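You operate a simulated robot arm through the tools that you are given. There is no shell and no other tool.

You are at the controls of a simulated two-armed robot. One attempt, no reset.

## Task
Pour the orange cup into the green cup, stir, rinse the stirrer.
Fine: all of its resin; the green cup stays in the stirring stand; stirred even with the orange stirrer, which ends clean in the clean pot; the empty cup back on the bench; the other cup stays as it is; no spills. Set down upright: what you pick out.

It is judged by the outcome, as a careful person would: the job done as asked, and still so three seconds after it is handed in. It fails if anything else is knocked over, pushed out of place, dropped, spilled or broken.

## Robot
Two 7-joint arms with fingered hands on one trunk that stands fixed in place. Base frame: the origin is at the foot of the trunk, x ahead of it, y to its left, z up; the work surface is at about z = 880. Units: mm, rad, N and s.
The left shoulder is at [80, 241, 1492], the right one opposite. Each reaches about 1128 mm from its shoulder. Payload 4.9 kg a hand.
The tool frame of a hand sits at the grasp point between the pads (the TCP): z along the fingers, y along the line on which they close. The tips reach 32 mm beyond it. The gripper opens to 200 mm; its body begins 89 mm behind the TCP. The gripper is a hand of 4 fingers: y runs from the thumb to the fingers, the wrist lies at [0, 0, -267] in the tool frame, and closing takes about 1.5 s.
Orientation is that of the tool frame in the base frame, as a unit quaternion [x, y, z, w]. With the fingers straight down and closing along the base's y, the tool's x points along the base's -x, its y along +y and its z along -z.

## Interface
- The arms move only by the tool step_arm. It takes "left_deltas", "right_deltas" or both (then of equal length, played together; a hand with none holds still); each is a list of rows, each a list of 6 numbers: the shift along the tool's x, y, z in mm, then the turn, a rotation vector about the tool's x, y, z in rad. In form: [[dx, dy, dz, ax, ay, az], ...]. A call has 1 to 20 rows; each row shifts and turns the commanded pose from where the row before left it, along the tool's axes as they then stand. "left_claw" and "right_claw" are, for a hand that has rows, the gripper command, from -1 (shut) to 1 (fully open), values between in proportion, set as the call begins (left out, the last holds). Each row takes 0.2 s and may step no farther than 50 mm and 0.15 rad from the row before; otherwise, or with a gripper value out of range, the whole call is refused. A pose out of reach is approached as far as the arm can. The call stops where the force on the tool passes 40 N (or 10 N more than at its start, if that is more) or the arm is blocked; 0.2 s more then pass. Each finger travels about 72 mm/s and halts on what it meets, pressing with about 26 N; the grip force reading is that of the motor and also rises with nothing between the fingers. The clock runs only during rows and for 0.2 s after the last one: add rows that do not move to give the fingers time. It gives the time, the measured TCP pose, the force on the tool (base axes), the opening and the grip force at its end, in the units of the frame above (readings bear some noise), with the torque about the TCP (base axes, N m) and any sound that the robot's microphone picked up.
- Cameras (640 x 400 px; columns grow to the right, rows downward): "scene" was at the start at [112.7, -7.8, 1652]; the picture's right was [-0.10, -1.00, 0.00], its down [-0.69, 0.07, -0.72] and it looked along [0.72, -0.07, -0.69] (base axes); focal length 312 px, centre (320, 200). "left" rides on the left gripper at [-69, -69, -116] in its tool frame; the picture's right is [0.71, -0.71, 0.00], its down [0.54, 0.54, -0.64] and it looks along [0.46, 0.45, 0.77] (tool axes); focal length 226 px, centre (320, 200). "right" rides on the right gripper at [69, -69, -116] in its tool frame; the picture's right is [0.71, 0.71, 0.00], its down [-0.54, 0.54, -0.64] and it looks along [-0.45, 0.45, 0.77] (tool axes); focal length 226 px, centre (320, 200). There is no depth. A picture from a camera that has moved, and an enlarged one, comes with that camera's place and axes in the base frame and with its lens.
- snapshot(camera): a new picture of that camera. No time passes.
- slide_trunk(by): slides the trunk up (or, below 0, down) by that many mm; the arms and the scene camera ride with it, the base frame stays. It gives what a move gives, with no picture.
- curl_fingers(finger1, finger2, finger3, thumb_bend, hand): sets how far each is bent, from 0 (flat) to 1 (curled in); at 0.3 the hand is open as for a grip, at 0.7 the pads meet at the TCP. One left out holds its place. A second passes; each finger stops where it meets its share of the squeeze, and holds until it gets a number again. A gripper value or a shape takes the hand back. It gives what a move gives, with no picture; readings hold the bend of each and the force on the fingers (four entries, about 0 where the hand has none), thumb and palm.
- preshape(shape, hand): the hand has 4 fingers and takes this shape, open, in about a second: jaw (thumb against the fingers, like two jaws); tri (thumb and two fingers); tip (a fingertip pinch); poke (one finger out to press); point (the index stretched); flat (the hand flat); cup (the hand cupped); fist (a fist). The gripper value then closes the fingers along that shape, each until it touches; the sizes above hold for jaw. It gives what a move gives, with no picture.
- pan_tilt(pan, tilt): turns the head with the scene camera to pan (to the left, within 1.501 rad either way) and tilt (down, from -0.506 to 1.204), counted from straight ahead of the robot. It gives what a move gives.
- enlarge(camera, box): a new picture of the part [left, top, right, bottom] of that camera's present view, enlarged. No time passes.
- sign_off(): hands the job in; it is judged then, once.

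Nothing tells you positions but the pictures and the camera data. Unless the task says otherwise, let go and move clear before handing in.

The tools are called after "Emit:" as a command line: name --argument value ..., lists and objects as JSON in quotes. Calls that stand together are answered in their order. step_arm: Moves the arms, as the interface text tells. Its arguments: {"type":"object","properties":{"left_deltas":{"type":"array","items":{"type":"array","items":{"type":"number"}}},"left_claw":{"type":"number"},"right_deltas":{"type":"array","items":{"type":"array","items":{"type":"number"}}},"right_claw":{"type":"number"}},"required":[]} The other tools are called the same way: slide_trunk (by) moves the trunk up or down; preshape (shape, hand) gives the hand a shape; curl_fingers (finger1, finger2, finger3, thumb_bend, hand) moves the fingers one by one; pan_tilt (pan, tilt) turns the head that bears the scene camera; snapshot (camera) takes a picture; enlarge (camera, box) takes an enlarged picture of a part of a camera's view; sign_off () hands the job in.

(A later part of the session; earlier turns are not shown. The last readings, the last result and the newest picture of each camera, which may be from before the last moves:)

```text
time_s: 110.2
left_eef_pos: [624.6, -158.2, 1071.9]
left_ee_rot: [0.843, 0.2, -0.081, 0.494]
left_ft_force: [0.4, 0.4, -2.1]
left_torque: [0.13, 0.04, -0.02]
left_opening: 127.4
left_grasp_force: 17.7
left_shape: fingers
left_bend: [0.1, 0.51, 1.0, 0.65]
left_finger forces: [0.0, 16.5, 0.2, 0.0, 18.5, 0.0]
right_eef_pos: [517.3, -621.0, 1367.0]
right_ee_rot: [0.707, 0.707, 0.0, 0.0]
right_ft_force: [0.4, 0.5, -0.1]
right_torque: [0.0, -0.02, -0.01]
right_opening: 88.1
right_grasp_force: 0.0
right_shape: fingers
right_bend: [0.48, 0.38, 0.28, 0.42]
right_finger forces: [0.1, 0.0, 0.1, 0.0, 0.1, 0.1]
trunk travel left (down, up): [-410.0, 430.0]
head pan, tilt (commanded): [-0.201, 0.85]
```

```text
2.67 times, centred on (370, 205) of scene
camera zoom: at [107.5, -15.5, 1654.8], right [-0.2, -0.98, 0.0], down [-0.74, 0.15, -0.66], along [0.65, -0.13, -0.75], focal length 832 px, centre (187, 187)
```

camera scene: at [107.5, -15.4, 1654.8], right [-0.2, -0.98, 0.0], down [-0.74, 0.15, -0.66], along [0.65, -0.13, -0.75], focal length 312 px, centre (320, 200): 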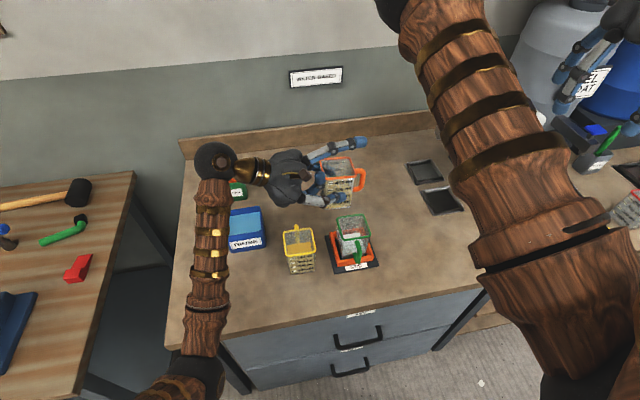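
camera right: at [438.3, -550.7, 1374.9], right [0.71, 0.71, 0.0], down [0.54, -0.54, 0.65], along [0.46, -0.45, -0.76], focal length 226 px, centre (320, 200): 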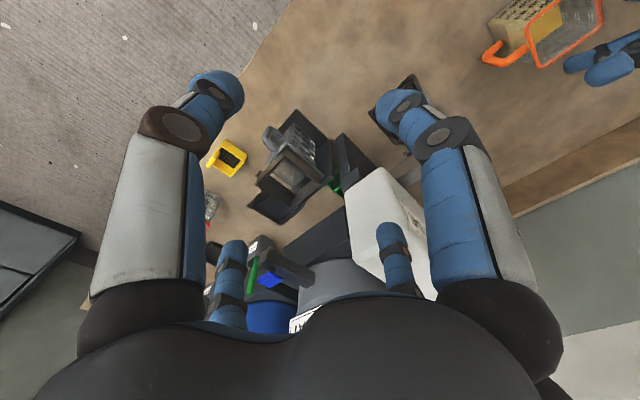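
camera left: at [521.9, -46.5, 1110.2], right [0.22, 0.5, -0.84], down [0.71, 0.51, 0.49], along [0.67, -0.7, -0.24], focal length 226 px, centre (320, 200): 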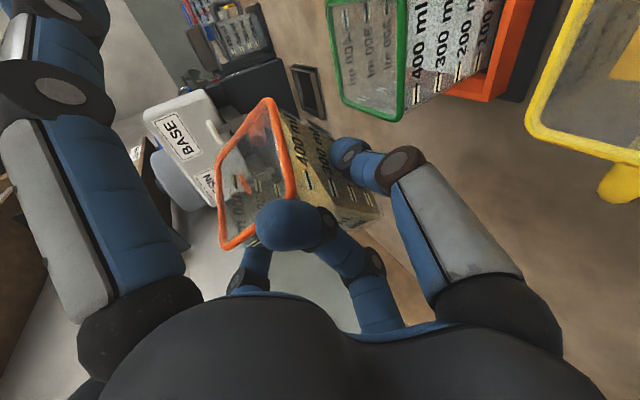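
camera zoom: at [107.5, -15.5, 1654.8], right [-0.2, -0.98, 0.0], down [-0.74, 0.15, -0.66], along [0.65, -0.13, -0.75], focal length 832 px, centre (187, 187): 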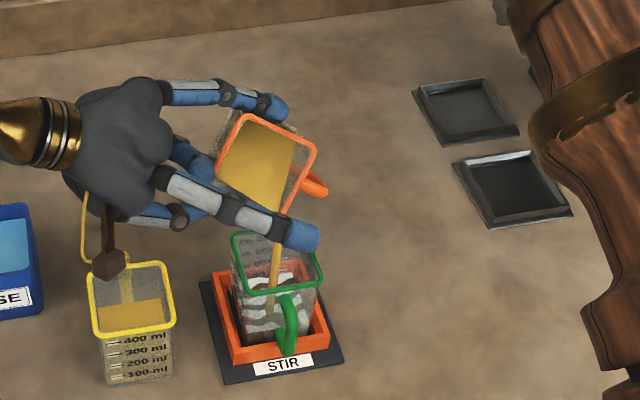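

A thin yellow stream is falling squarely into the green cup. I'll let it run, then continue tilting slowly.

Emit:
step_arm --left_deltas '[[0, 0, 0, 0, 0, 0], [0, 0, 0, 0, 0, 0], [0, 0, 0, 0, 0, 0], [0, 0, 0, 0, 0, 0], [-0.01, 0.16, 0.865, 0, 0, 0.02618], [0, 0, 0, 0, 0, 0], [0, 0.16, 0.865, 0, 0, 0.02618], [0, 0, 0, 0, 0, 0], [0.01, 0.16, 0.865, 0, 0, 0.02618], [0, 0, 0, 0, 0, 0], [0, 0, 0, 0, 0, 0]]'

Emit:
enlarge --camera "scene" --box '[310, 130, 430, 280]'

Emit:
snapshot --camera "left"

```text
time_s: 112.6
left_eef_pos: [624.2, -159.0, 1069.9]
left_ee_rot: [0.85, 0.166, -0.061, 0.496]
left_ft_force: [0.7, -0.1, -2.7]
left_torque: [0.11, 0.01, 0.0]
left_opening: 127.5
left_grasp_force: 17.5
left_shape: fingers
left_bend: [0.1, 0.51, 1.0, 0.65]
left_finger forces: [0.0, 16.6, 0.3, 0.0, 18.3, 0.0]
right_eef_pos: [516.8, -619.6, 1366.3]
right_ee_rot: [0.708, 0.707, 0.001, 0.001]
right_ft_force: [0.4, -1.0, 0.5]
right_torque: [-0.01, 0.0, -0.02]
right_opening: 88.1
right_grasp_force: 0.1
right_shape: fingers
right_bend: [0.48, 0.38, 0.28, 0.42]
right_finger forces: [0.1, 0.0, 0.0, 0.0, 0.0, 0.0]
trunk travel left (down, up): [-410.0, 430.0]
head pan, tilt (commanded): [-0.201, 0.85]
```

```text
2.67 times, centred on (370, 205) of scene
camera zoom: at [107.4, -15.5, 1654.8], right [-0.2, -0.98, 0.0], down [-0.74, 0.15, -0.66], along [0.65, -0.13, -0.75], focal length 832 px, centre (187, 187)
```

zoom: 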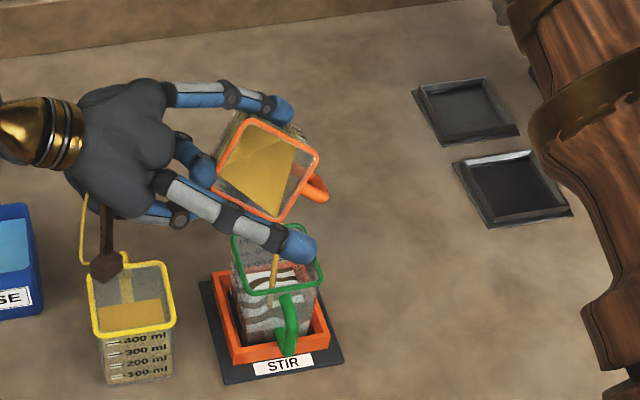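

```text
taken
camera left: at [529.2, -43.3, 1092.0], right [0.42, 0.48, -0.77], down [0.65, 0.43, 0.62], along [0.63, -0.77, -0.13], focal length 226 px, centre (320, 200)
```

left: 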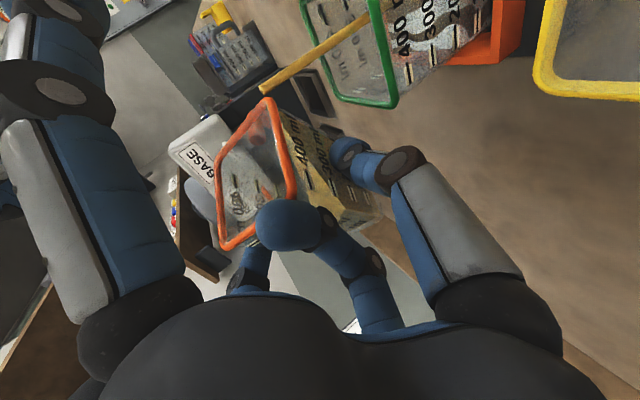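

Both views show the stream landing inside the green cup. Continuing slowly to 90°.

Emit:
step_arm --left_deltas '[[0.01, 0.16, 0.865, 0, 0, 0.02618], [0.01, 0.16, 0.865, 0, 0, 0.02618], [0, 0, 0, 0, 0, 0], [-0.47, 0.28, 0.68, 0, 0, 0.02618], [0, 0, 0, 0, 0, 0], [-0.46, 0.29, 0.68, 0, 0, 0.02618], [0, 0, 0, 0, 0, 0], [-0.45, 0.3, 0.68, 0, 0, 0.02618], [0, 0, 0, 0, 0, 0], [-0.44, 0.31, 0.68, 0, 0, 0.02618], [0, 0, 0, 0, 0, 0], [-0.43, 0.32, 0.68, 0, 0, 0.02618], [0, 0, 0, 0, 0, 0]]'

Emit:
enlarge --camera "scene" --box '[310, 130, 430, 280]'

Emit:
snapshot --camera "left"

```text
time_s: 115.4
left_eef_pos: [623.3, -165.2, 1069.8]
left_ee_rot: [0.861, 0.089, -0.016, 0.5]
left_ft_force: [-0.2, 0.3, -1.0]
left_torque: [0.06, -0.03, 0.01]
left_opening: 127.8
left_grasp_force: 17.7
left_shape: fingers
left_bend: [0.1, 0.51, 1.0, 0.65]
left_finger forces: [0.0, 16.9, 0.6, 0.1, 18.0, 0.1]
right_eef_pos: [517.0, -620.2, 1365.9]
right_ee_rot: [0.708, 0.707, 0.0, 0.001]
right_ft_force: [0.3, 0.5, -0.1]
right_torque: [0.01, -0.03, -0.02]
right_opening: 88.3
right_grasp_force: 0.0
right_shape: fingers
right_bend: [0.48, 0.38, 0.28, 0.42]
right_finger forces: [0.0, 0.0, 0.0, 0.0, 0.0, 0.0]
trunk travel left (down, up): [-410.0, 430.0]
head pan, tilt (commanded): [-0.201, 0.85]
```

```text
2.67 times, centred on (370, 205) of scene
camera zoom: at [107.3, -15.4, 1654.8], right [-0.2, -0.98, 0.0], down [-0.74, 0.15, -0.66], along [0.65, -0.13, -0.75], focal length 832 px, centre (187, 187)
```

zoom: 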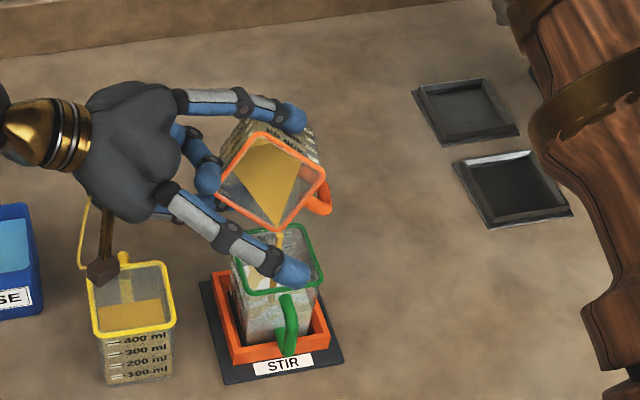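

```text
taken
camera left: at [535.9, -41.3, 1078.1], right [0.58, 0.44, -0.69], down [0.58, 0.37, 0.72], along [0.57, -0.82, -0.05], focal length 226 px, centre (320, 200)
```

left: 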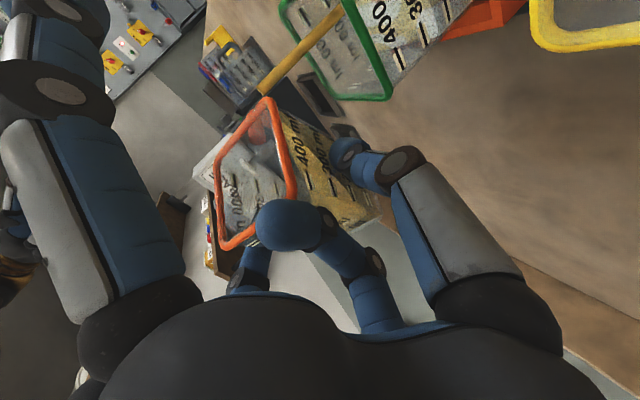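

Flow is steady and well placed. On to 105°.

Emit:
step_arm --left_deltas '[[-0.42, 0.34, 0.68, 0, 0, 0.02618], [-0.41, 0.35, 0.68, 0, 0, 0.02618], [0, 0, 0, 0, 0, 0], [-0.4, 0.37, 0.68, 0, 0, 0.02618], [-0.39, 0.38, 0.68, 0, 0, 0.02618], [0, 0, 0, 0, 0, 0], [-0.38, 0.39, 0.68, 0, 0, 0.02618], [0, 0, 0, 0, 0, 0], [-0.97, 1.1, 0.41, 0, 0, 0.0327], [0, 0, 0, 0, 0, 0], [-0.92, 1.13, 0.41, 0, 0, 0.0327], [0, 0, 0, 0, 0, 0], [-0.88, 1.16, 0.41, 0, 0, 0.0327], [0, 0, 0, 0, 0, 0], [-0.84, 1.19, 0.41, 0, 0, 0.0327], [0, 0, 0, 0, 0, 0]]'

Emit:
enlarge --camera "scene" --box '[310, 130, 430, 280]'

Emit:
snapshot --camera "left"

```text
time_s: 118.8
left_eef_pos: [617.5, -173.1, 1072.6]
left_ee_rot: [0.866, -0.025, 0.05, 0.498]
left_ft_force: [0.4, 0.5, -0.7]
left_torque: [0.03, -0.04, 0.03]
left_opening: 127.7
left_grasp_force: 17.5
left_shape: fingers
left_bend: [0.1, 0.51, 1.0, 0.65]
left_finger forces: [0.1, 17.0, 0.6, 0.1, 17.8, 0.0]
right_eef_pos: [516.1, -619.8, 1367.9]
right_ee_rot: [0.707, 0.707, 0.0, 0.0]
right_ft_force: [0.1, 0.8, 0.6]
right_torque: [0.04, -0.03, -0.04]
right_opening: 88.0
right_grasp_force: 0.0
right_shape: fingers
right_bend: [0.48, 0.38, 0.28, 0.42]
right_finger forces: [0.0, 0.1, 0.1, 0.0, 0.0, 0.1]
trunk travel left (down, up): [-410.0, 430.0]
head pan, tilt (commanded): [-0.201, 0.85]
```

```text
2.67 times, centred on (370, 205) of scene
camera zoom: at [107.3, -15.4, 1654.8], right [-0.2, -0.98, 0.0], down [-0.74, 0.15, -0.66], along [0.65, -0.13, -0.75], focal length 832 px, centre (187, 187)
```

zoom: 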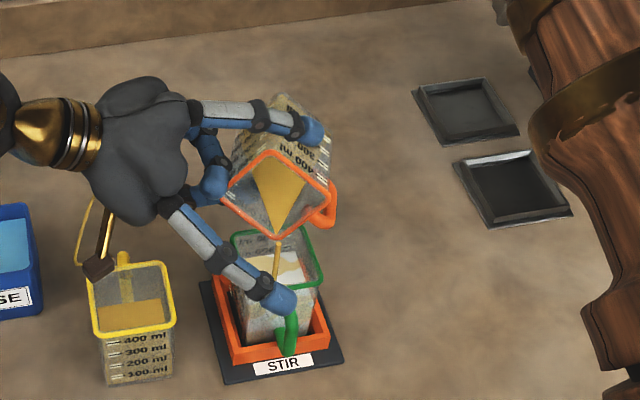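

```text
taken
camera left: at [548.9, -39.1, 1065.4], right [0.77, 0.36, -0.53], down [0.45, 0.29, 0.85], along [0.46, -0.89, 0.06], focal length 226 px, centre (320, 200)
```

left: 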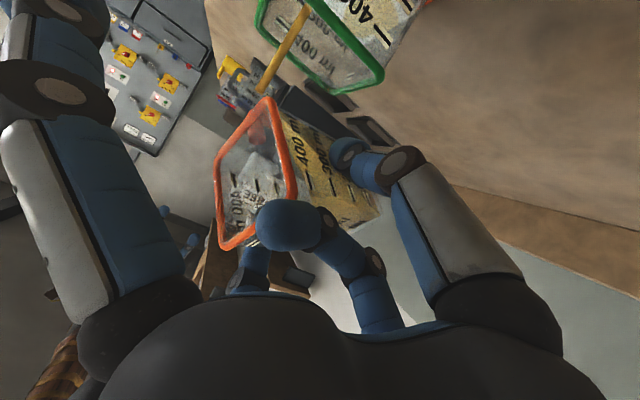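

Still well placed; orange cup is emptying. Continuing toward 120°.

Emit:
step_arm --left_deltas '[[-0.8, 1.21, 0.41, 0, 0, 0.0327], [0, 0, 0, 0, 0, 0], [-0.76, 1.24, 0.41, 0, 0, 0.0327], [0, 0, 0, 0, 0, 0], [-0.71, 1.27, 0.41, 0, 0, 0.0327], [0, 0, 0, 0, 0, 0], [-0.67, 1.3, 0.41, 0, 0, 0.0327], [0, 0, 0, 0, 0, 0], [-1.02, 1.55, 0.13, 0, 0, 0.0327], [0, 0, 0, 0, 0, 0], [-0.96, 1.58, 0.13, 0, 0, 0.0327], [0, 0, 0, 0, 0, 0], [-0.9, 1.61, 0.13, 0, 0, 0.0327], [0, 0, 0, 0, 0, 0], [-0.84, 1.64, 0.13, 0, 0, 0.0327], [0, 0, 0, 0, 0, 0]]'

Emit:
enlarge --camera "scene" --box '[310, 130, 430, 280]'

Emit:
snapshot --camera "left"

```text
time_s: 122.2
left_eef_pos: [610.5, -180.3, 1080.4]
left_ee_rot: [0.855, -0.138, 0.114, 0.486]
left_ft_force: [0.1, -0.5, -0.2]
left_torque: [0.04, 0.04, 0.02]
left_opening: 127.5
left_grasp_force: 17.5
left_shape: fingers
left_bend: [0.1, 0.51, 1.0, 0.65]
left_finger forces: [0.0, 17.1, 0.5, 0.0, 17.7, 0.0]
right_eef_pos: [516.2, -621.4, 1366.6]
right_ee_rot: [0.707, 0.707, 0.0, 0.0]
right_ft_force: [0.2, 0.2, -0.1]
right_torque: [-0.01, -0.01, 0.01]
right_opening: 87.8
right_grasp_force: 0.1
right_shape: fingers
right_bend: [0.48, 0.38, 0.28, 0.42]
right_finger forces: [0.1, 0.0, 0.0, 0.0, 0.0, 0.1]
trunk travel left (down, up): [-410.0, 430.0]
head pan, tilt (commanded): [-0.201, 0.85]
```

```text
2.67 times, centred on (370, 205) of scene
camera zoom: at [107.3, -15.4, 1654.8], right [-0.2, -0.98, 0.0], down [-0.74, 0.15, -0.66], along [0.65, -0.13, -0.75], focal length 832 px, centre (187, 187)
```

zoom: 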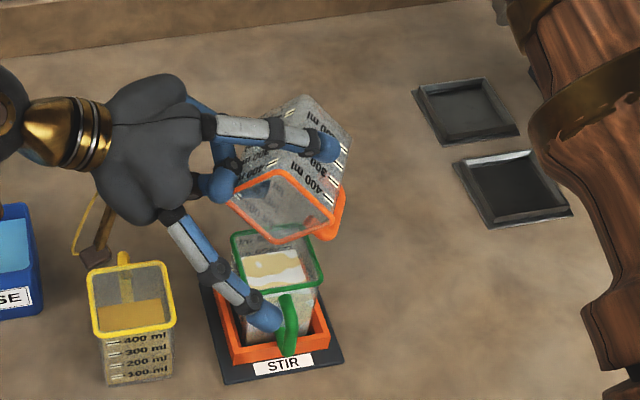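

```text
taken
camera left: at [562.0, -38.6, 1061.8], right [0.91, 0.26, -0.33], down [0.28, 0.22, 0.93], along [0.32, -0.94, 0.13], focal length 226 px, centre (320, 200)
```

left: 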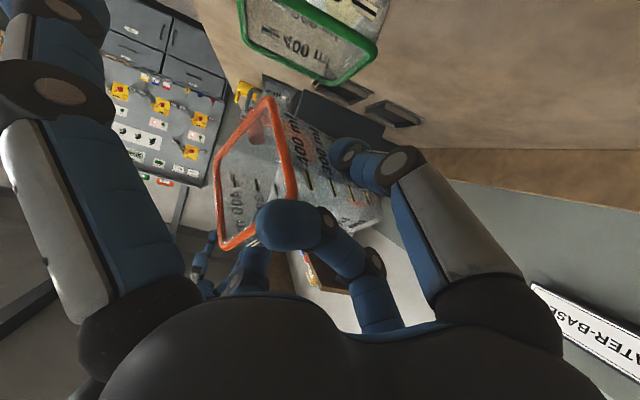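

The orange cup looks empty and the stream has stopped. I'll zoom to check for residue, and then tilt further and wait to let every drop out.

Emit:
enlarge --camera "left" --box '[200, 80, 400, 260]'

Emit:
enlarge --camera "scene" --box '[385, 160, 445, 225]'

Emit:
step_arm --left_deltas '[[-0.8, 1.67, 0.13, 0, 0, 0.0327], [-0.74, 1.69, 0.13, 0, 0, 0.0327], [-0.68, 1.72, 0.13, 0, 0, 0.0327], [-0.62, 1.75, 0.13, 0, 0, 0.0327], [0, 0, 0, 0, 0, 0], [0, 0, 0, 0, 0, 0], [0, 0, 0, 0, 0, 0], [0, 0, 0, 0, 0, 0], [0, 0, 0, 0, 0, 0]]'

Emit:
enlarge --camera "scene" --box '[310, 130, 430, 280]'

```text
2.22 times, centred on (300, 170) of left
camera zoom: at [562.0, -38.6, 1061.8], right [0.91, 0.26, -0.33], down [0.28, 0.22, 0.93], along [0.32, -0.94, 0.13], focal length 502 px, centre (364, 267)
```

zoom: 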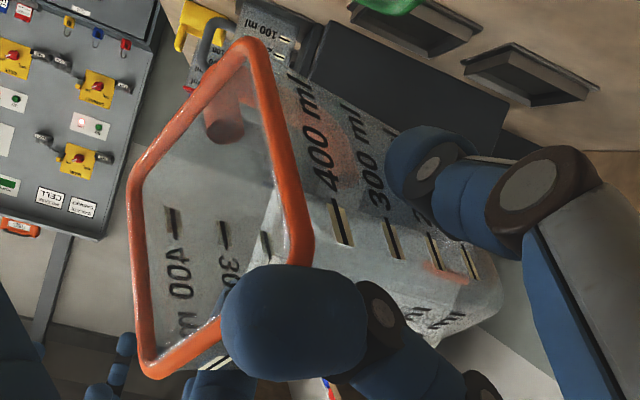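

```text
6.15 times, centred on (415, 192) of scene
camera zoom: at [107.3, -15.4, 1654.8], right [-0.2, -0.98, 0.0], down [-0.74, 0.15, -0.66], along [0.65, -0.13, -0.75], focal length 1920 px, centre (-265, 246)
```

zoom: 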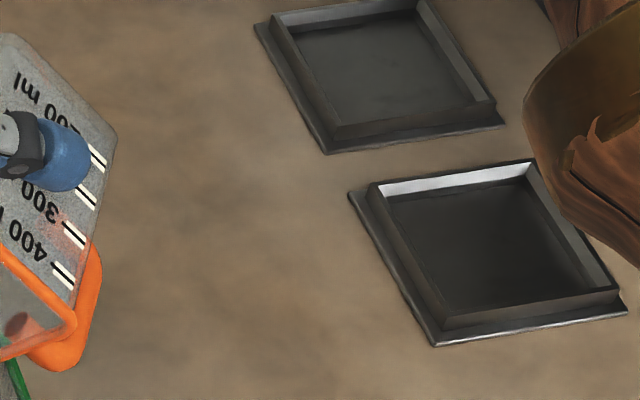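

```text
time_s: 124.2
left_eef_pos: [605.9, -183.2, 1083.7]
left_ee_rot: [0.845, -0.192, 0.146, 0.478]
left_ft_force: [-0.6, -0.6, -0.3]
left_torque: [0.02, -0.04, -0.01]
left_opening: 127.4
left_grasp_force: 17.8
left_shape: fingers
left_bend: [0.1, 0.51, 1.0, 0.65]
left_finger forces: [0.1, 17.4, 0.7, 0.0, 17.6, 0.0]
right_eef_pos: [516.2, -619.2, 1366.9]
right_ee_rot: [0.707, 0.707, 0.0, 0.0]
right_ft_force: [0.2, -0.8, 0.8]
right_torque: [-0.03, 0.01, 0.0]
right_opening: 88.3
right_grasp_force: 0.0
right_shape: fingers
right_bend: [0.48, 0.38, 0.28, 0.42]
right_finger forces: [0.0, 0.1, 0.0, 0.0, 0.0, 0.0]
trunk travel left (down, up): [-410.0, 430.0]
head pan, tilt (commanded): [-0.201, 0.85]
```

```text
2.67 times, centred on (370, 205) of scene
camera zoom: at [107.3, -15.4, 1654.8], right [-0.2, -0.98, 0.0], down [-0.74, 0.15, -0.66], along [0.65, -0.13, -0.75], focal length 832 px, centre (187, 187)
```

zoom: 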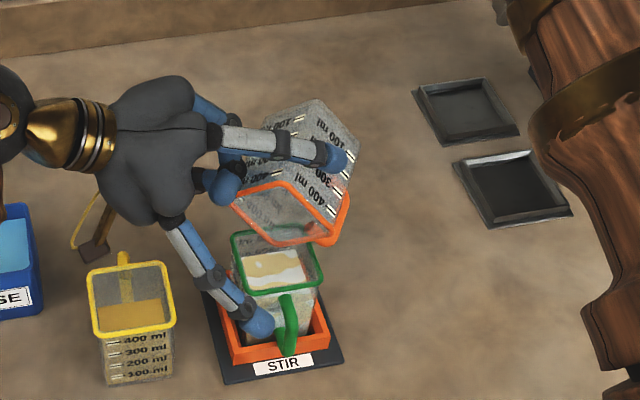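

No residue visible. One more tilt to about 103° past upright with a short wait, to be sure it's fully drained.

Emit:
step_arm --left_deltas '[[-0.38, 3.97, -1.05, 0, 0, 0.0436], [-0.2, 3.97, -1.05, 0, 0, 0.0436], [0.0, 3.96, -1.05, 0, 0, 0.0436], [0.2, 3.95, -1.05, 0, 0, 0.0436], [0.4, 3.94, -1.05, 0, 0, 0.0436], [0.6, 3.93, -1.05, 0, 0, 0.0436], [0, 0, 0, 0, 0, 0], [0, 0, 0, 0, 0, 0], [0, 0, 0, 0, 0, 0], [0, 0, 0, 0, 0, 0], [0, 0, 0, 0, 0, 0], [0, 0, 0, 0, 0, 0], [0, 0, 0, 0, 0, 0], [0, 0, 0, 0, 0, 0], [0, 0, 0, 0, 0, 0], [0, 0, 0, 0, 0, 0]]'

Emit:
enlarge --camera "scene" --box '[310, 130, 430, 280]'

Emit:
enlarge --camera "left" --box '[200, 80, 400, 260]'

```text
time_s: 127.6
left_eef_pos: [592.7, -188.7, 1103.0]
left_ee_rot: [0.812, -0.302, 0.206, 0.455]
left_ft_force: [0.2, -1.0, -1.1]
left_torque: [0.01, 0.0, 0.02]
left_opening: 127.7
left_grasp_force: 17.7
left_shape: fingers
left_bend: [0.1, 0.51, 1.0, 0.65]
left_finger forces: [0.0, 17.4, 0.7, 0.1, 17.5, 0.1]
right_eef_pos: [516.0, -620.9, 1365.1]
right_ee_rot: [0.707, 0.707, 0.0, -0.001]
right_ft_force: [-0.3, -0.8, 0.2]
right_torque: [-0.01, 0.0, -0.01]
right_opening: 88.3
right_grasp_force: 0.0
right_shape: fingers
right_bend: [0.48, 0.38, 0.28, 0.42]
right_finger forces: [0.0, 0.0, 0.0, 0.0, 0.0, 0.0]
trunk travel left (down, up): [-410.0, 430.0]
head pan, tilt (commanded): [-0.201, 0.85]
```

```text
2.67 times, centred on (370, 205) of scene
camera zoom: at [107.3, -15.4, 1654.8], right [-0.2, -0.98, 0.0], down [-0.74, 0.15, -0.66], along [0.65, -0.13, -0.75], focal length 832 px, centre (187, 187)
```

zoom: 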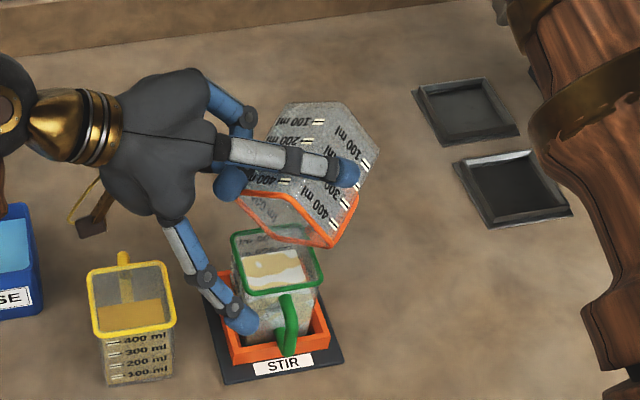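

```text
2.22 times, centred on (300, 170) of left
camera zoom: at [580.1, -39.6, 1079.5], right [1.0, 0.07, 0.0], down [-0.01, 0.17, 0.98], along [0.07, -0.98, 0.17], focal length 502 px, centre (364, 267)
```

zoom: 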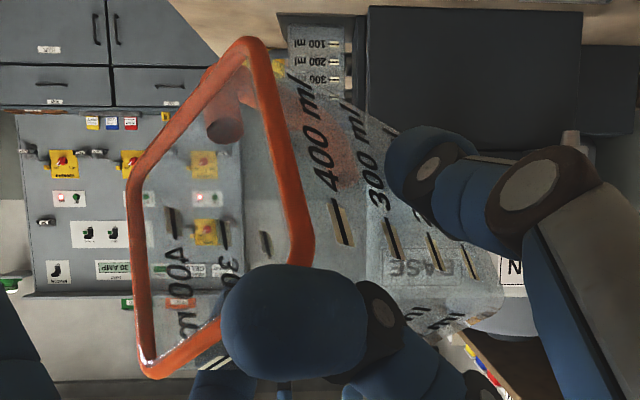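

The orange cup is fully drained with no spills. I'll raise it, roll it back upright away from the green cup, and take it back to its spot on the bench.

Emit:
step_arm --left_deltas '[[8, 8, -6.5, 0, 0, 0], [12, 12, -9.8, 0, 0, 0], [12, 12, -9.8, 0, 0, 0], [8, 8, -6.5, 0, 0, 0], [0, 0, 0, 0, 0, -0.1178], [0, 0, 0, 0, 0, -0.1178], [0, 0, 0, 0, 0, -0.1178], [0, 0, 0, 0, 0, -0.1178], [0, 0, 0, 0, 0, -0.1178], [0, 0, 0, 0, 0, -0.1178], [0, 0, 0, 0, 0, -0.1178], [0, 0, 0, 0, 0, -0.1178], [0, 0, 0, 0, 0, -0.1178], [0, 0, 0, 0, 0, -0.1178]]'

Emit:
step_arm --left_deltas '[[0, 0, 0, 0, 0, -0.1178], [0, 0, 0, 0, 0, -0.1178], [0, 0, 0, 0, 0, -0.1178], [0, 0, 0, 0, 0, -0.1178], [0, 0, 0, 0, 0, -0.1178], [0, 0, 0, 0, 0, -0.1178], [0, 0, 0, 0, 0, -0.1178], [0, 0, 0, 0, 0, -0.1178], [0, 0, 0, 0, 0, -0.1178], [0, 0, 0, 0, 0, -0.1178], [0, 0, 0, 0, 0, 0]]'

Emit:
snapshot --camera "scene"

Emit:
snapshot --camera "left"

```text
time_s: 130.6
left_eef_pos: [592.2, -188.0, 1170.8]
left_ee_rot: [0.842, 0.201, -0.081, 0.493]
left_ft_force: [0.1, 0.1, -2.1]
left_torque: [0.0, 0.0, -0.01]
left_opening: 127.4
left_grasp_force: 17.9
left_shape: fingers
left_bend: [0.1, 0.51, 1.0, 0.65]
left_finger forces: [0.1, 17.2, 0.5, 0.0, 17.8, 0.0]
right_eef_pos: [516.2, -621.6, 1367.5]
right_ee_rot: [0.707, 0.707, 0.0, 0.001]
right_ft_force: [0.1, 0.3, 0.2]
right_torque: [-0.03, -0.01, -0.01]
right_opening: 87.9
right_grasp_force: 0.0
right_shape: fingers
right_bend: [0.48, 0.38, 0.28, 0.42]
right_finger forces: [0.0, 0.0, 0.1, 0.1, 0.0, 0.0]
trunk travel left (down, up): [-410.0, 430.0]
head pan, tilt (commanded): [-0.201, 0.85]
```

```text
time_s: 133.0
left_eef_pos: [591.3, -188.8, 1170.2]
left_ee_rot: [0.588, 0.635, -0.342, 0.366]
left_ft_force: [0.0, -0.2, -0.8]
left_torque: [0.01, 0.01, -0.01]
left_opening: 127.7
left_grasp_force: 18.1
left_shape: fingers
left_bend: [0.1, 0.51, 1.0, 0.65]
left_finger forces: [0.1, 17.5, 0.5, 0.0, 17.3, 0.0]
right_eef_pos: [516.4, -620.3, 1366.4]
right_ee_rot: [0.707, 0.707, 0.0, 0.001]
right_ft_force: [0.6, -0.2, -0.3]
right_torque: [0.01, 0.02, -0.01]
right_opening: 87.9
right_grasp_force: 0.1
right_shape: fingers
right_bend: [0.48, 0.38, 0.28, 0.42]
right_finger forces: [0.0, 0.0, 0.0, 0.0, 0.1, 0.1]
trunk travel left (down, up): [-410.0, 430.0]
head pan, tilt (commanded): [-0.201, 0.85]
```

```text
taken
camera scene: at [107.3, -15.4, 1654.8], right [-0.2, -0.98, 0.0], down [-0.74, 0.15, -0.66], along [0.65, -0.13, -0.75], focal length 312 px, centre (320, 200)
```

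scene: 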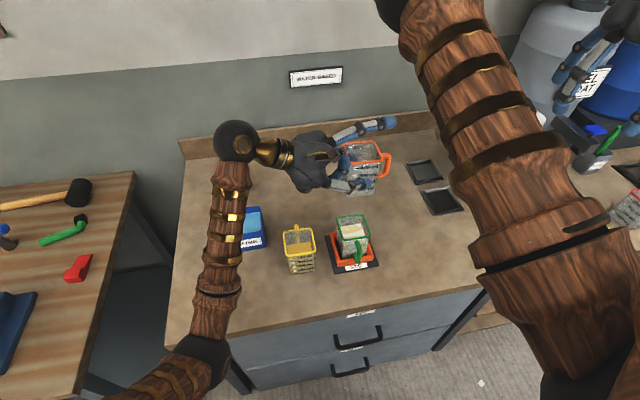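

```text
taken
camera left: at [517.8, -128.0, 1288.9], right [-0.73, 0.3, -0.61], down [0.48, 0.86, -0.15], along [0.48, -0.4, -0.78], focal length 226 px, centre (320, 200)
```

left: 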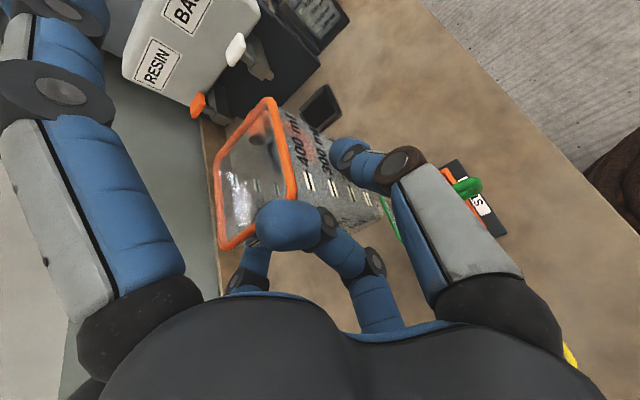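

Upright again and holding. Carrying the empty cup back to where it was picked up.

Emit:
step_arm --left_deltas '[[-2.1, 10.8, 16.1, 0, 0, 0], [-2.1, 10.8, 16.1, 0, 0, 0], [-2.1, 10.8, 16.1, 0, 0, 0], [-2.1, 10.8, 16.1, 0, 0, 0], [-2.1, 10.8, 16.1, 0, 0, 0], [-2.1, 10.8, 16.1, 0, 0, 0], [-2.1, 10.8, 16.1, 0, 0, 0], [-2.1, 10.8, 16.1, 0, 0, 0], [26, 0, 15, 0, 0, 0], [26, 0, 15, 0, 0, 0], [26, 0, 15, 0, 0, 0], [26, 0, 15, 0, 0, 0], [0, 0, 0, 0, 0, 0]]'

Emit:
enlarge --camera "scene" --box '[290, 100, 450, 240]'

Emit:
snapshot --camera "left"

```text
time_s: 135.8
left_eef_pos: [686.1, -302.6, 1001.6]
left_ee_rot: [0.588, 0.635, -0.341, 0.366]
left_ft_force: [-0.8, 0.5, -1.1]
left_torque: [0.01, 0.02, -0.01]
left_opening: 127.6
left_grasp_force: 17.5
left_shape: fingers
left_bend: [0.1, 0.51, 1.0, 0.65]
left_finger forces: [0.0, 17.5, 0.4, 0.0, 17.4, 0.0]
right_eef_pos: [515.9, -621.5, 1367.1]
right_ee_rot: [0.707, 0.707, 0.0, 0.001]
right_ft_force: [0.2, -0.5, 1.0]
right_torque: [0.02, 0.02, 0.04]
right_opening: 88.1
right_grasp_force: 0.1
right_shape: fingers
right_bend: [0.48, 0.38, 0.28, 0.42]
right_finger forces: [0.1, 0.0, 0.0, 0.1, 0.0, 0.0]
trunk travel left (down, up): [-410.0, 430.0]
head pan, tilt (commanded): [-0.201, 0.85]
```

```text
2.86 times, centred on (370, 170) of scene
camera zoom: at [107.2, -15.5, 1654.8], right [-0.2, -0.98, 0.0], down [-0.74, 0.15, -0.66], along [0.65, -0.13, -0.75], focal length 891 px, centre (177, 286)
```

zoom: 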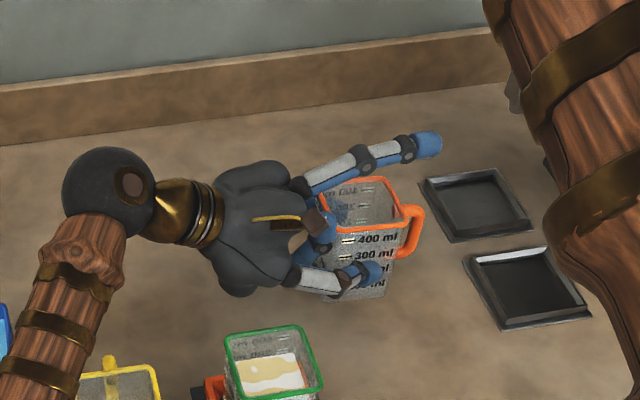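

```text
taken
camera left: at [612.5, -240.6, 1120.6], right [-0.73, 0.3, -0.61], down [0.48, 0.86, -0.15], along [0.48, -0.4, -0.78], focal length 226 px, centre (320, 200)
```

left: 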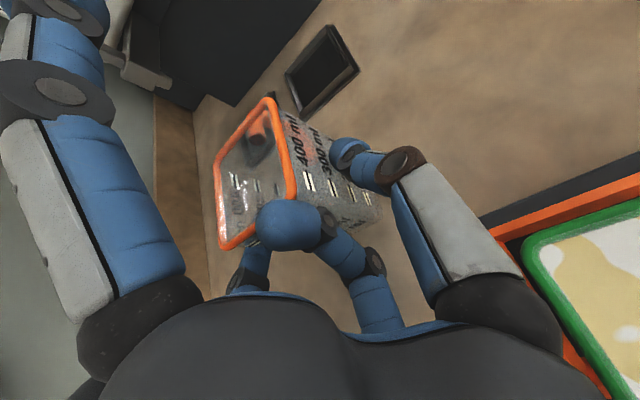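

Now lowering the last 50 mm, slowing near the bench to feel for contact.

Emit:
step_arm --left_deltas '[[17.3, 0, 10, 0, 0, 0], [13, 0, 7.5, 0, 0, 0], [6, 0, 3.5, 0, 0, 0], [2.6, 0, 1.5, 0, 0, 0], [1.73, 0, 1, 0, 0, 0], [0, 0, 0, 0, 0, 0]]'

Emit:
step_arm --left_deltas '[[0.87, 0, 0.5, 0, 0, 0], [0.87, 0, 0.5, 0, 0, 0], [0, 0, 0, 0, 0, 0]]'

Emit:
enlarge --camera "scene" --box '[290, 100, 450, 240]'

Emit:
enlarge --camera "left" --box '[180, 60, 420, 280]'

```text
time_s: 137.2
left_eef_pos: [686.2, -302.5, 954.4]
left_ee_rot: [0.589, 0.634, -0.342, 0.365]
left_ft_force: [0.6, -0.2, -0.5]
left_torque: [0.05, -0.02, -0.01]
left_opening: 127.8
left_grasp_force: 18.0
left_shape: fingers
left_bend: [0.1, 0.51, 1.0, 0.65]
left_finger forces: [0.0, 17.4, 0.3, 0.0, 17.4, 0.1]
right_eef_pos: [515.8, -621.3, 1367.1]
right_ee_rot: [0.708, 0.707, 0.0, 0.001]
right_ft_force: [-0.6, -0.2, 0.0]
right_torque: [-0.02, -0.02, -0.06]
right_opening: 88.2
right_grasp_force: 0.0
right_shape: fingers
right_bend: [0.48, 0.38, 0.28, 0.42]
right_finger forces: [0.1, 0.1, 0.0, 0.1, 0.1, 0.0]
trunk travel left (down, up): [-410.0, 430.0]
head pan, tilt (commanded): [-0.201, 0.85]
```

```text
time_s: 138.0
left_eef_pos: [685.0, -302.0, 950.6]
left_ee_rot: [0.589, 0.635, -0.341, 0.366]
left_ft_force: [0.0, 0.2, 1.3]
left_torque: [-0.06, -0.06, 0.0]
left_opening: 127.6
left_grasp_force: 17.5
left_shape: fingers
left_bend: [0.1, 0.51, 1.0, 0.65]
left_finger forces: [0.0, 17.3, 1.6, 0.1, 17.2, 0.0]
right_eef_pos: [517.1, -620.6, 1367.2]
right_ee_rot: [0.707, 0.707, 0.0, 0.0]
right_ft_force: [0.1, -0.5, 0.0]
right_torque: [0.01, -0.01, 0.0]
right_opening: 87.9
right_grasp_force: 0.0
right_shape: fingers
right_bend: [0.48, 0.38, 0.28, 0.42]
right_finger forces: [0.0, 0.1, 0.0, 0.0, 0.1, 0.0]
trunk travel left (down, up): [-410.0, 430.0]
head pan, tilt (commanded): [-0.201, 0.85]
```

```text
2.86 times, centred on (370, 170) of scene
camera zoom: at [107.1, -15.3, 1654.8], right [-0.2, -0.98, 0.0], down [-0.74, 0.15, -0.66], along [0.65, -0.13, -0.75], focal length 891 px, centre (177, 286)
```

zoom: 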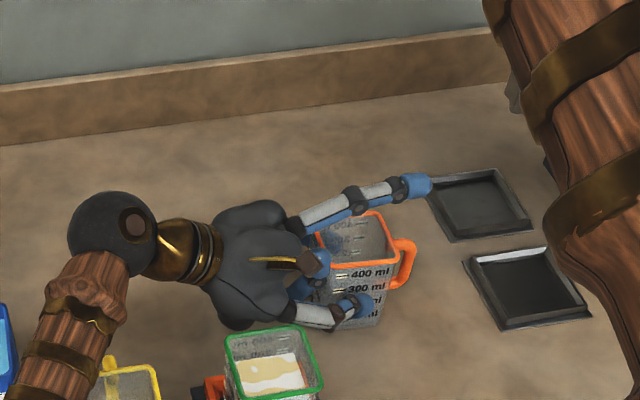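

```text
1.82 times, centred on (300, 170) of left
camera zoom: at [611.7, -241.1, 1070.2], right [-0.73, 0.3, -0.61], down [0.48, 0.86, -0.15], along [0.48, -0.4, -0.78], focal length 411 px, centre (356, 254)
```

zoom: 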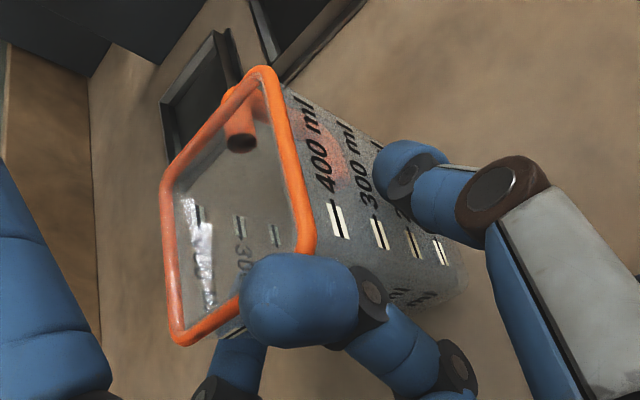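

The cup touches the bench and has come level. I'll settle 1 mm more and release thumb and finger 2 together.

Emit:
step_arm --left_deltas '[[0.87, 0, 0.5, 0, 0, 0], [0, 0, 0, 0, 0, 0]]'

Emit:
curl_fingers --hand "left" --finger2 0.48 --thumb_bend 0.6

Emit:
curl_fingers --hand "left" --finger2 0.44 --thumb_bend 0.46

Emit:
snapshot --camera "left"

Emit:
enlarge --camera "scene" --box '[290, 100, 450, 240]'

```text
time_s: 138.6
left_eef_pos: [686.5, -303.2, 949.5]
left_ee_rot: [0.59, 0.634, -0.341, 0.365]
left_ft_force: [-0.5, 0.6, 1.9]
left_torque: [-0.09, -0.12, 0.07]
left_opening: 127.4
left_grasp_force: 19.2
left_shape: fingers
left_bend: [0.1, 0.51, 1.0, 0.65]
left_finger forces: [0.0, 17.1, 2.5, 0.1, 17.1, 0.0]
right_eef_pos: [516.1, -620.2, 1366.5]
right_ee_rot: [0.707, 0.707, 0.0, 0.0]
right_ft_force: [0.1, 0.8, 0.2]
right_torque: [-0.02, 0.02, -0.02]
right_opening: 88.1
right_grasp_force: 0.0
right_shape: fingers
right_bend: [0.48, 0.38, 0.28, 0.42]
right_finger forces: [0.0, 0.1, 0.0, 0.0, 0.0, 0.1]
trunk travel left (down, up): [-410.0, 430.0]
head pan, tilt (commanded): [-0.201, 0.85]
```

```text
time_s: 139.6
left_eef_pos: [685.9, -302.4, 949.3]
left_ee_rot: [0.589, 0.635, -0.341, 0.365]
left_ft_force: [0.0, 0.2, 0.3]
left_torque: [-0.03, 0.02, 0.04]
left_opening: 130.2
left_grasp_force: 0.1
left_shape: fingers
left_bend: [0.1, 0.48, 1.0, 0.6]
left_finger forces: [0.0, 0.0, 0.1, 0.1, 0.1, 0.1]
right_eef_pos: [516.2, -619.6, 1367.4]
right_ee_rot: [0.707, 0.707, -0.001, -0.001]
right_ft_force: [-0.1, 0.7, -0.4]
right_torque: [-0.01, 0.03, -0.01]
right_opening: 88.1
right_grasp_force: 0.0
right_shape: fingers
right_bend: [0.48, 0.38, 0.28, 0.42]
right_finger forces: [0.0, 0.1, 0.0, 0.0, 0.0, 0.0]
trunk travel left (down, up): [-410.0, 430.0]
head pan, tilt (commanded): [-0.201, 0.85]
```

```text
time_s: 140.6
left_eef_pos: [686.4, -302.1, 949.1]
left_ee_rot: [0.589, 0.635, -0.341, 0.365]
left_ft_force: [0.4, 0.4, -0.1]
left_torque: [0.01, 0.03, -0.01]
left_opening: 142.9
left_grasp_force: 0.1
left_shape: fingers
left_bend: [0.1, 0.44, 1.0, 0.46]
left_finger forces: [0.0, 0.0, 0.1, 0.1, 0.0, 0.1]
right_eef_pos: [516.7, -620.0, 1367.2]
right_ee_rot: [0.707, 0.707, 0.0, 0.0]
right_ft_force: [-0.6, -0.4, -0.3]
right_torque: [0.02, 0.0, 0.0]
right_opening: 87.9
right_grasp_force: 0.0
right_shape: fingers
right_bend: [0.48, 0.38, 0.28, 0.42]
right_finger forces: [0.0, 0.0, 0.0, 0.0, 0.0, 0.1]
trunk travel left (down, up): [-410.0, 430.0]
head pan, tilt (commanded): [-0.201, 0.85]
```

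```text
taken
camera left: at [611.9, -241.4, 1068.6], right [-0.73, 0.3, -0.61], down [0.48, 0.86, -0.15], along [0.48, -0.4, -0.78], focal length 226 px, centre (320, 200)
```

left: 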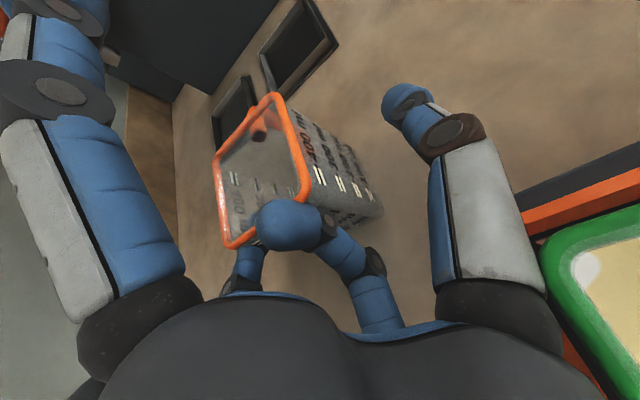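

```text
2.86 times, centred on (370, 170) of scene
camera zoom: at [107.2, -15.4, 1654.8], right [-0.2, -0.98, 0.0], down [-0.74, 0.15, -0.66], along [0.65, -0.13, -0.75], focal length 891 px, centre (177, 286)
```

zoom: 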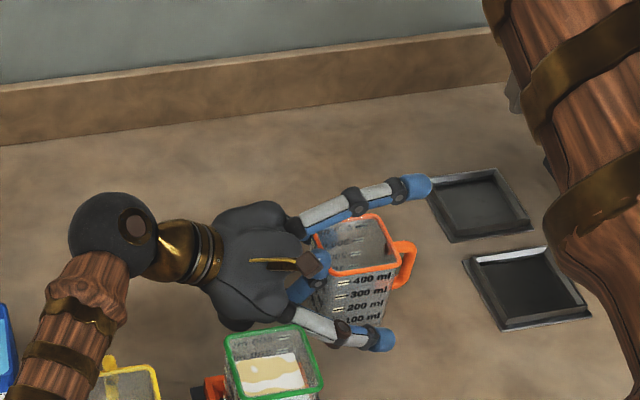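

The empty orange cup stands upright on the bench. I'll back off slightly and rise straight up with the left hand.

Emit:
step_arm --left_deltas '[[3, 0.4, -5.2, 0, 0, 0], [-8.7, 0, -5, 0, 0, 0], [-21.7, 0, -12.5, 0, 0, 0], [-34.6, 0, -20, 0, 0, 0], [-34.6, 0, -20, 0, 0, 0], [-34.6, 0, -20, 0, 0, 0], [-34.6, 0, -20, 0, 0, 0], [0, 0, 0, 0, 0, 0]]'

Emit:
snapshot --camera "scene"

Emit:
enlarge --camera "scene" --box '[280, 130, 440, 280]'

```text
time_s: 142.4
left_eef_pos: [686.2, -296.5, 1144.1]
left_ee_rot: [0.589, 0.634, -0.342, 0.365]
left_ft_force: [-0.6, 0.3, 0.2]
left_torque: [-0.01, 0.01, -0.02]
left_opening: 143.0
left_grasp_force: 0.1
left_shape: fingers
left_bend: [0.1, 0.44, 1.0, 0.46]
left_finger forces: [0.0, 0.1, 0.0, 0.0, 0.1, 0.0]
right_eef_pos: [517.7, -620.3, 1367.0]
right_ee_rot: [0.708, 0.707, 0.0, -0.001]
right_ft_force: [-0.4, 0.2, -0.3]
right_torque: [0.0, 0.03, -0.02]
right_opening: 87.8
right_grasp_force: 0.0
right_shape: fingers
right_bend: [0.48, 0.38, 0.28, 0.42]
right_finger forces: [0.0, 0.0, 0.0, 0.1, 0.0, 0.0]
trunk travel left (down, up): [-410.0, 430.0]
head pan, tilt (commanded): [-0.201, 0.85]
```

```text
taken
camera scene: at [107.4, -15.4, 1654.8], right [-0.2, -0.98, 0.0], down [-0.74, 0.15, -0.66], along [0.65, -0.13, -0.75], focal length 312 px, centre (320, 200)
```

scene: 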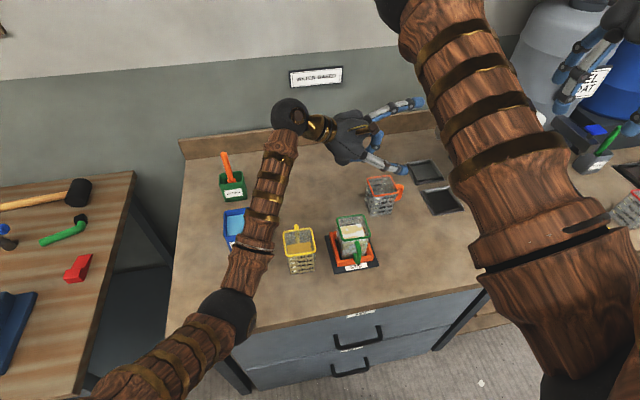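

```text
2.67 times, centred on (360, 205) of scene
camera zoom: at [107.4, -15.4, 1654.8], right [-0.2, -0.98, 0.0], down [-0.74, 0.15, -0.66], along [0.65, -0.13, -0.75], focal length 832 px, centre (213, 187)
```

zoom: 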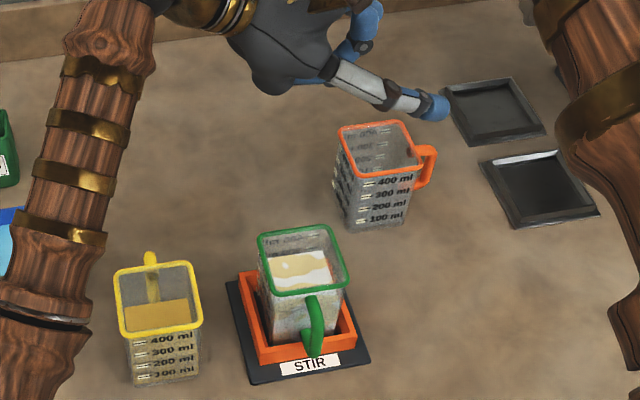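

Pouring is done: the orange cup is empty and upright, and no spills are visible. Next is the stirrer, so I'll look closely at the clean pot and rinse tub.

Emit:
pan_tilt --pan 0.15 --tilt 0.7

Emit:
snapshot --camera "scene"

Emit:
enlarge --camera "scene" --box '[290, 80, 410, 250]'

```text
time_s: 143.2
left_eef_pos: [687.2, -295.3, 1143.7]
left_ee_rot: [0.589, 0.635, -0.342, 0.365]
left_ft_force: [0.2, 0.0, 0.4]
left_torque: [0.0, 0.0, -0.01]
left_opening: 143.1
left_grasp_force: 0.1
left_shape: fingers
left_bend: [0.1, 0.44, 1.0, 0.46]
left_finger forces: [0.0, 0.0, 0.0, 0.0, 0.0, 0.0]
right_eef_pos: [516.7, -620.8, 1366.9]
right_ee_rot: [0.707, 0.707, 0.0, -0.001]
right_ft_force: [0.2, -0.2, -0.4]
right_torque: [-0.03, 0.04, -0.01]
right_opening: 88.0
right_grasp_force: 0.0
right_shape: fingers
right_bend: [0.48, 0.38, 0.28, 0.42]
right_finger forces: [0.0, 0.0, 0.1, 0.0, 0.1, 0.0]
trunk travel left (down, up): [-410.0, 430.0]
head pan, tilt (commanded): [0.15, 0.7]
```

```text
taken
camera scene: at [114.6, 12.7, 1667.0], right [0.15, -0.99, 0.0], down [-0.64, -0.1, -0.76], along [0.76, 0.11, -0.64], focal length 312 px, centre (320, 200)
```

scene: 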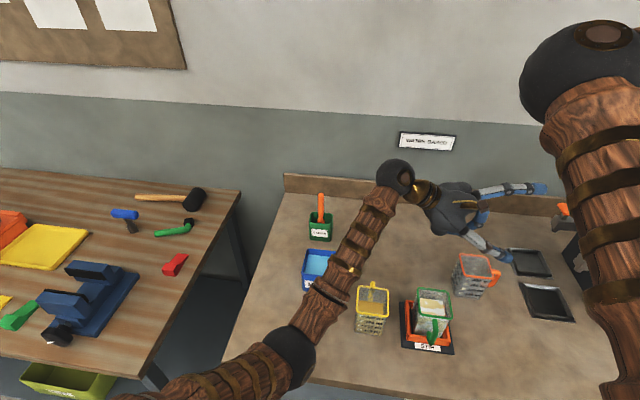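

```text
2.35 times, centred on (350, 165) of scene
camera zoom: at [114.6, 12.7, 1667.0], right [0.15, -0.99, 0.0], down [-0.64, -0.1, -0.76], along [0.76, 0.11, -0.64], focal length 734 px, centre (249, 282)
```

zoom: 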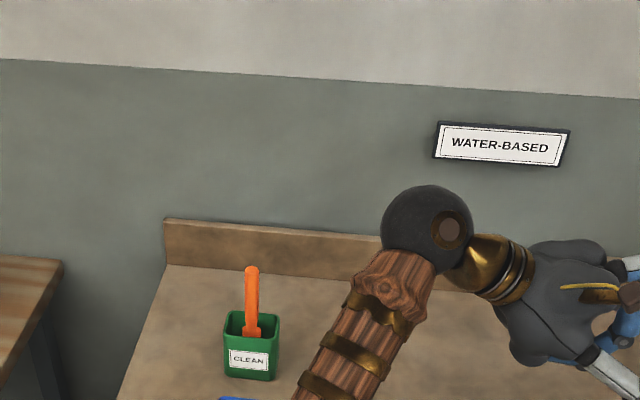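

I'll bring the left hand back toward the left, turn it to point straight down, and then view the stirrer from its camera.

Emit:
step_arm --left_deltas '[[10, 2.7, -37.4, 0, 0, 0], [10, 2.7, -37.4, 0, 0, 0], [10, 2.7, -37.4, 0, 0, 0], [10, 2.7, -37.4, 0, 0, 0], [10, 2.7, -37.4, 0, 0, 0], [10, 2.7, -37.4, 0, 0, 0], [10, 2.7, -37.4, 0, 0, 0], [10, 2.7, -37.4, 0, 0, 0], [0, 0, 0, 0, 0, -0.1428], [0, 0, 0, 0, 0, -0.1428], [0, 0, 0, 0, 0, -0.1428], [0, 0, 0, 0, 0, -0.1428], [0, 0, 0, 0, 0, -0.1428], [0, 0, 0, 0, 0, -0.1428], [0, 0, 0, 0, 0, -0.1428], [0, 0, 0, 0, 0, -0.1428], [0, 0, 0, 0, 0, -0.1428], [0, 0, 0, 0, 0, -0.1428], [0, 0, 0, 0, 0, -0.1428], [0, 0, 0, 0, 0, 0]]'

Emit:
step_arm --left_deltas '[[0, 0, 0, -0.1496, 0, 0], [0, 0, 0, -0.1496, 0, 0], [0, 0, 0, -0.1496, 0, 0], [0, 0, 0, -0.1496, 0, 0], [0, 0, 0, -0.1496, 0, 0], [0, 0, 0, -0.1496, 0, 0], [0, 0, 0, -0.1496, 0, 0], [0, 0, 0, 0, 0, 0]]'

Emit:
snapshot --camera "scene"

Emit:
snapshot --camera "left"

```text
time_s: 147.4
left_eef_pos: [687.4, 4.2, 1226.9]
left_ee_rot: [-0.033, 0.865, -0.5, 0.016]
left_ft_force: [0.2, 0.2, 0.5]
left_torque: [0.01, -0.01, 0.01]
left_opening: 142.7
left_grasp_force: 0.0
left_shape: fingers
left_bend: [0.1, 0.44, 1.0, 0.46]
left_finger forces: [0.1, 0.0, 0.1, 0.1, 0.0, 0.0]
right_eef_pos: [516.8, -620.3, 1367.1]
right_ee_rot: [0.707, 0.707, 0.001, 0.0]
right_ft_force: [-0.9, -0.3, -0.3]
right_torque: [0.03, 0.01, 0.01]
right_opening: 88.2
right_grasp_force: 0.0
right_shape: fingers
right_bend: [0.48, 0.38, 0.28, 0.42]
right_finger forces: [0.0, 0.1, 0.0, 0.1, 0.0, 0.1]
trunk travel left (down, up): [-410.0, 430.0]
head pan, tilt (commanded): [0.15, 0.7]
```

```text
time_s: 149.2
left_eef_pos: [686.2, 5.4, 1224.1]
left_ee_rot: [-0.037, 0.999, 0.001, -0.002]
left_ft_force: [-0.1, 0.6, 0.4]
left_torque: [0.0, 0.02, -0.02]
left_opening: 142.7
left_grasp_force: 0.1
left_shape: fingers
left_bend: [0.1, 0.44, 1.0, 0.46]
left_finger forces: [0.0, 0.0, 0.0, 0.1, 0.0, 0.1]
right_eef_pos: [517.3, -618.6, 1366.7]
right_ee_rot: [0.707, 0.707, 0.0, -0.001]
right_ft_force: [-0.2, -0.2, -0.1]
right_torque: [0.0, -0.05, 0.0]
right_opening: 88.0
right_grasp_force: 0.1
right_shape: fingers
right_bend: [0.48, 0.38, 0.28, 0.42]
right_finger forces: [0.0, 0.0, 0.1, 0.0, 0.0, 0.0]
trunk travel left (down, up): [-410.0, 430.0]
head pan, tilt (commanded): [0.15, 0.7]
```

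```text
taken
camera scene: at [114.7, 13.7, 1667.0], right [0.15, -0.99, 0.0], down [-0.64, -0.1, -0.76], along [0.76, 0.11, -0.64], focal length 312 px, centre (320, 200)
```

scene: 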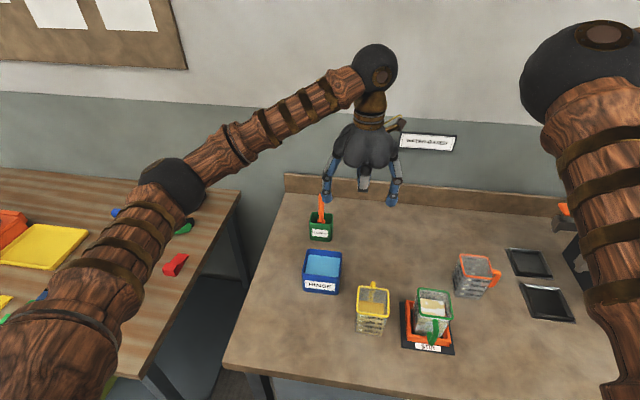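

```text
taken
camera left: at [759.8, -59.5, 1341.8], right [-0.65, -0.76, 0.0], down [-0.58, 0.5, 0.65], along [-0.49, 0.42, -0.76], focal length 226 px, centre (320, 200)
```

left: 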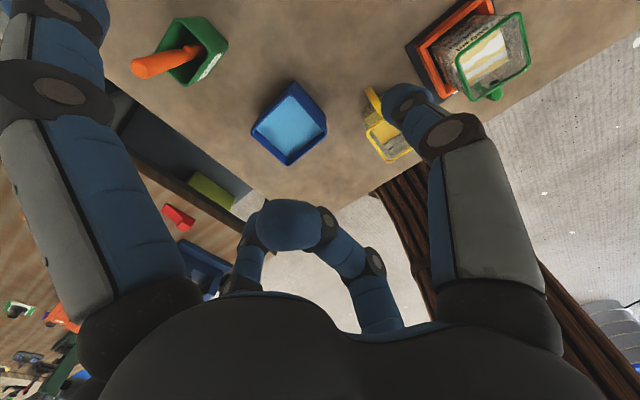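

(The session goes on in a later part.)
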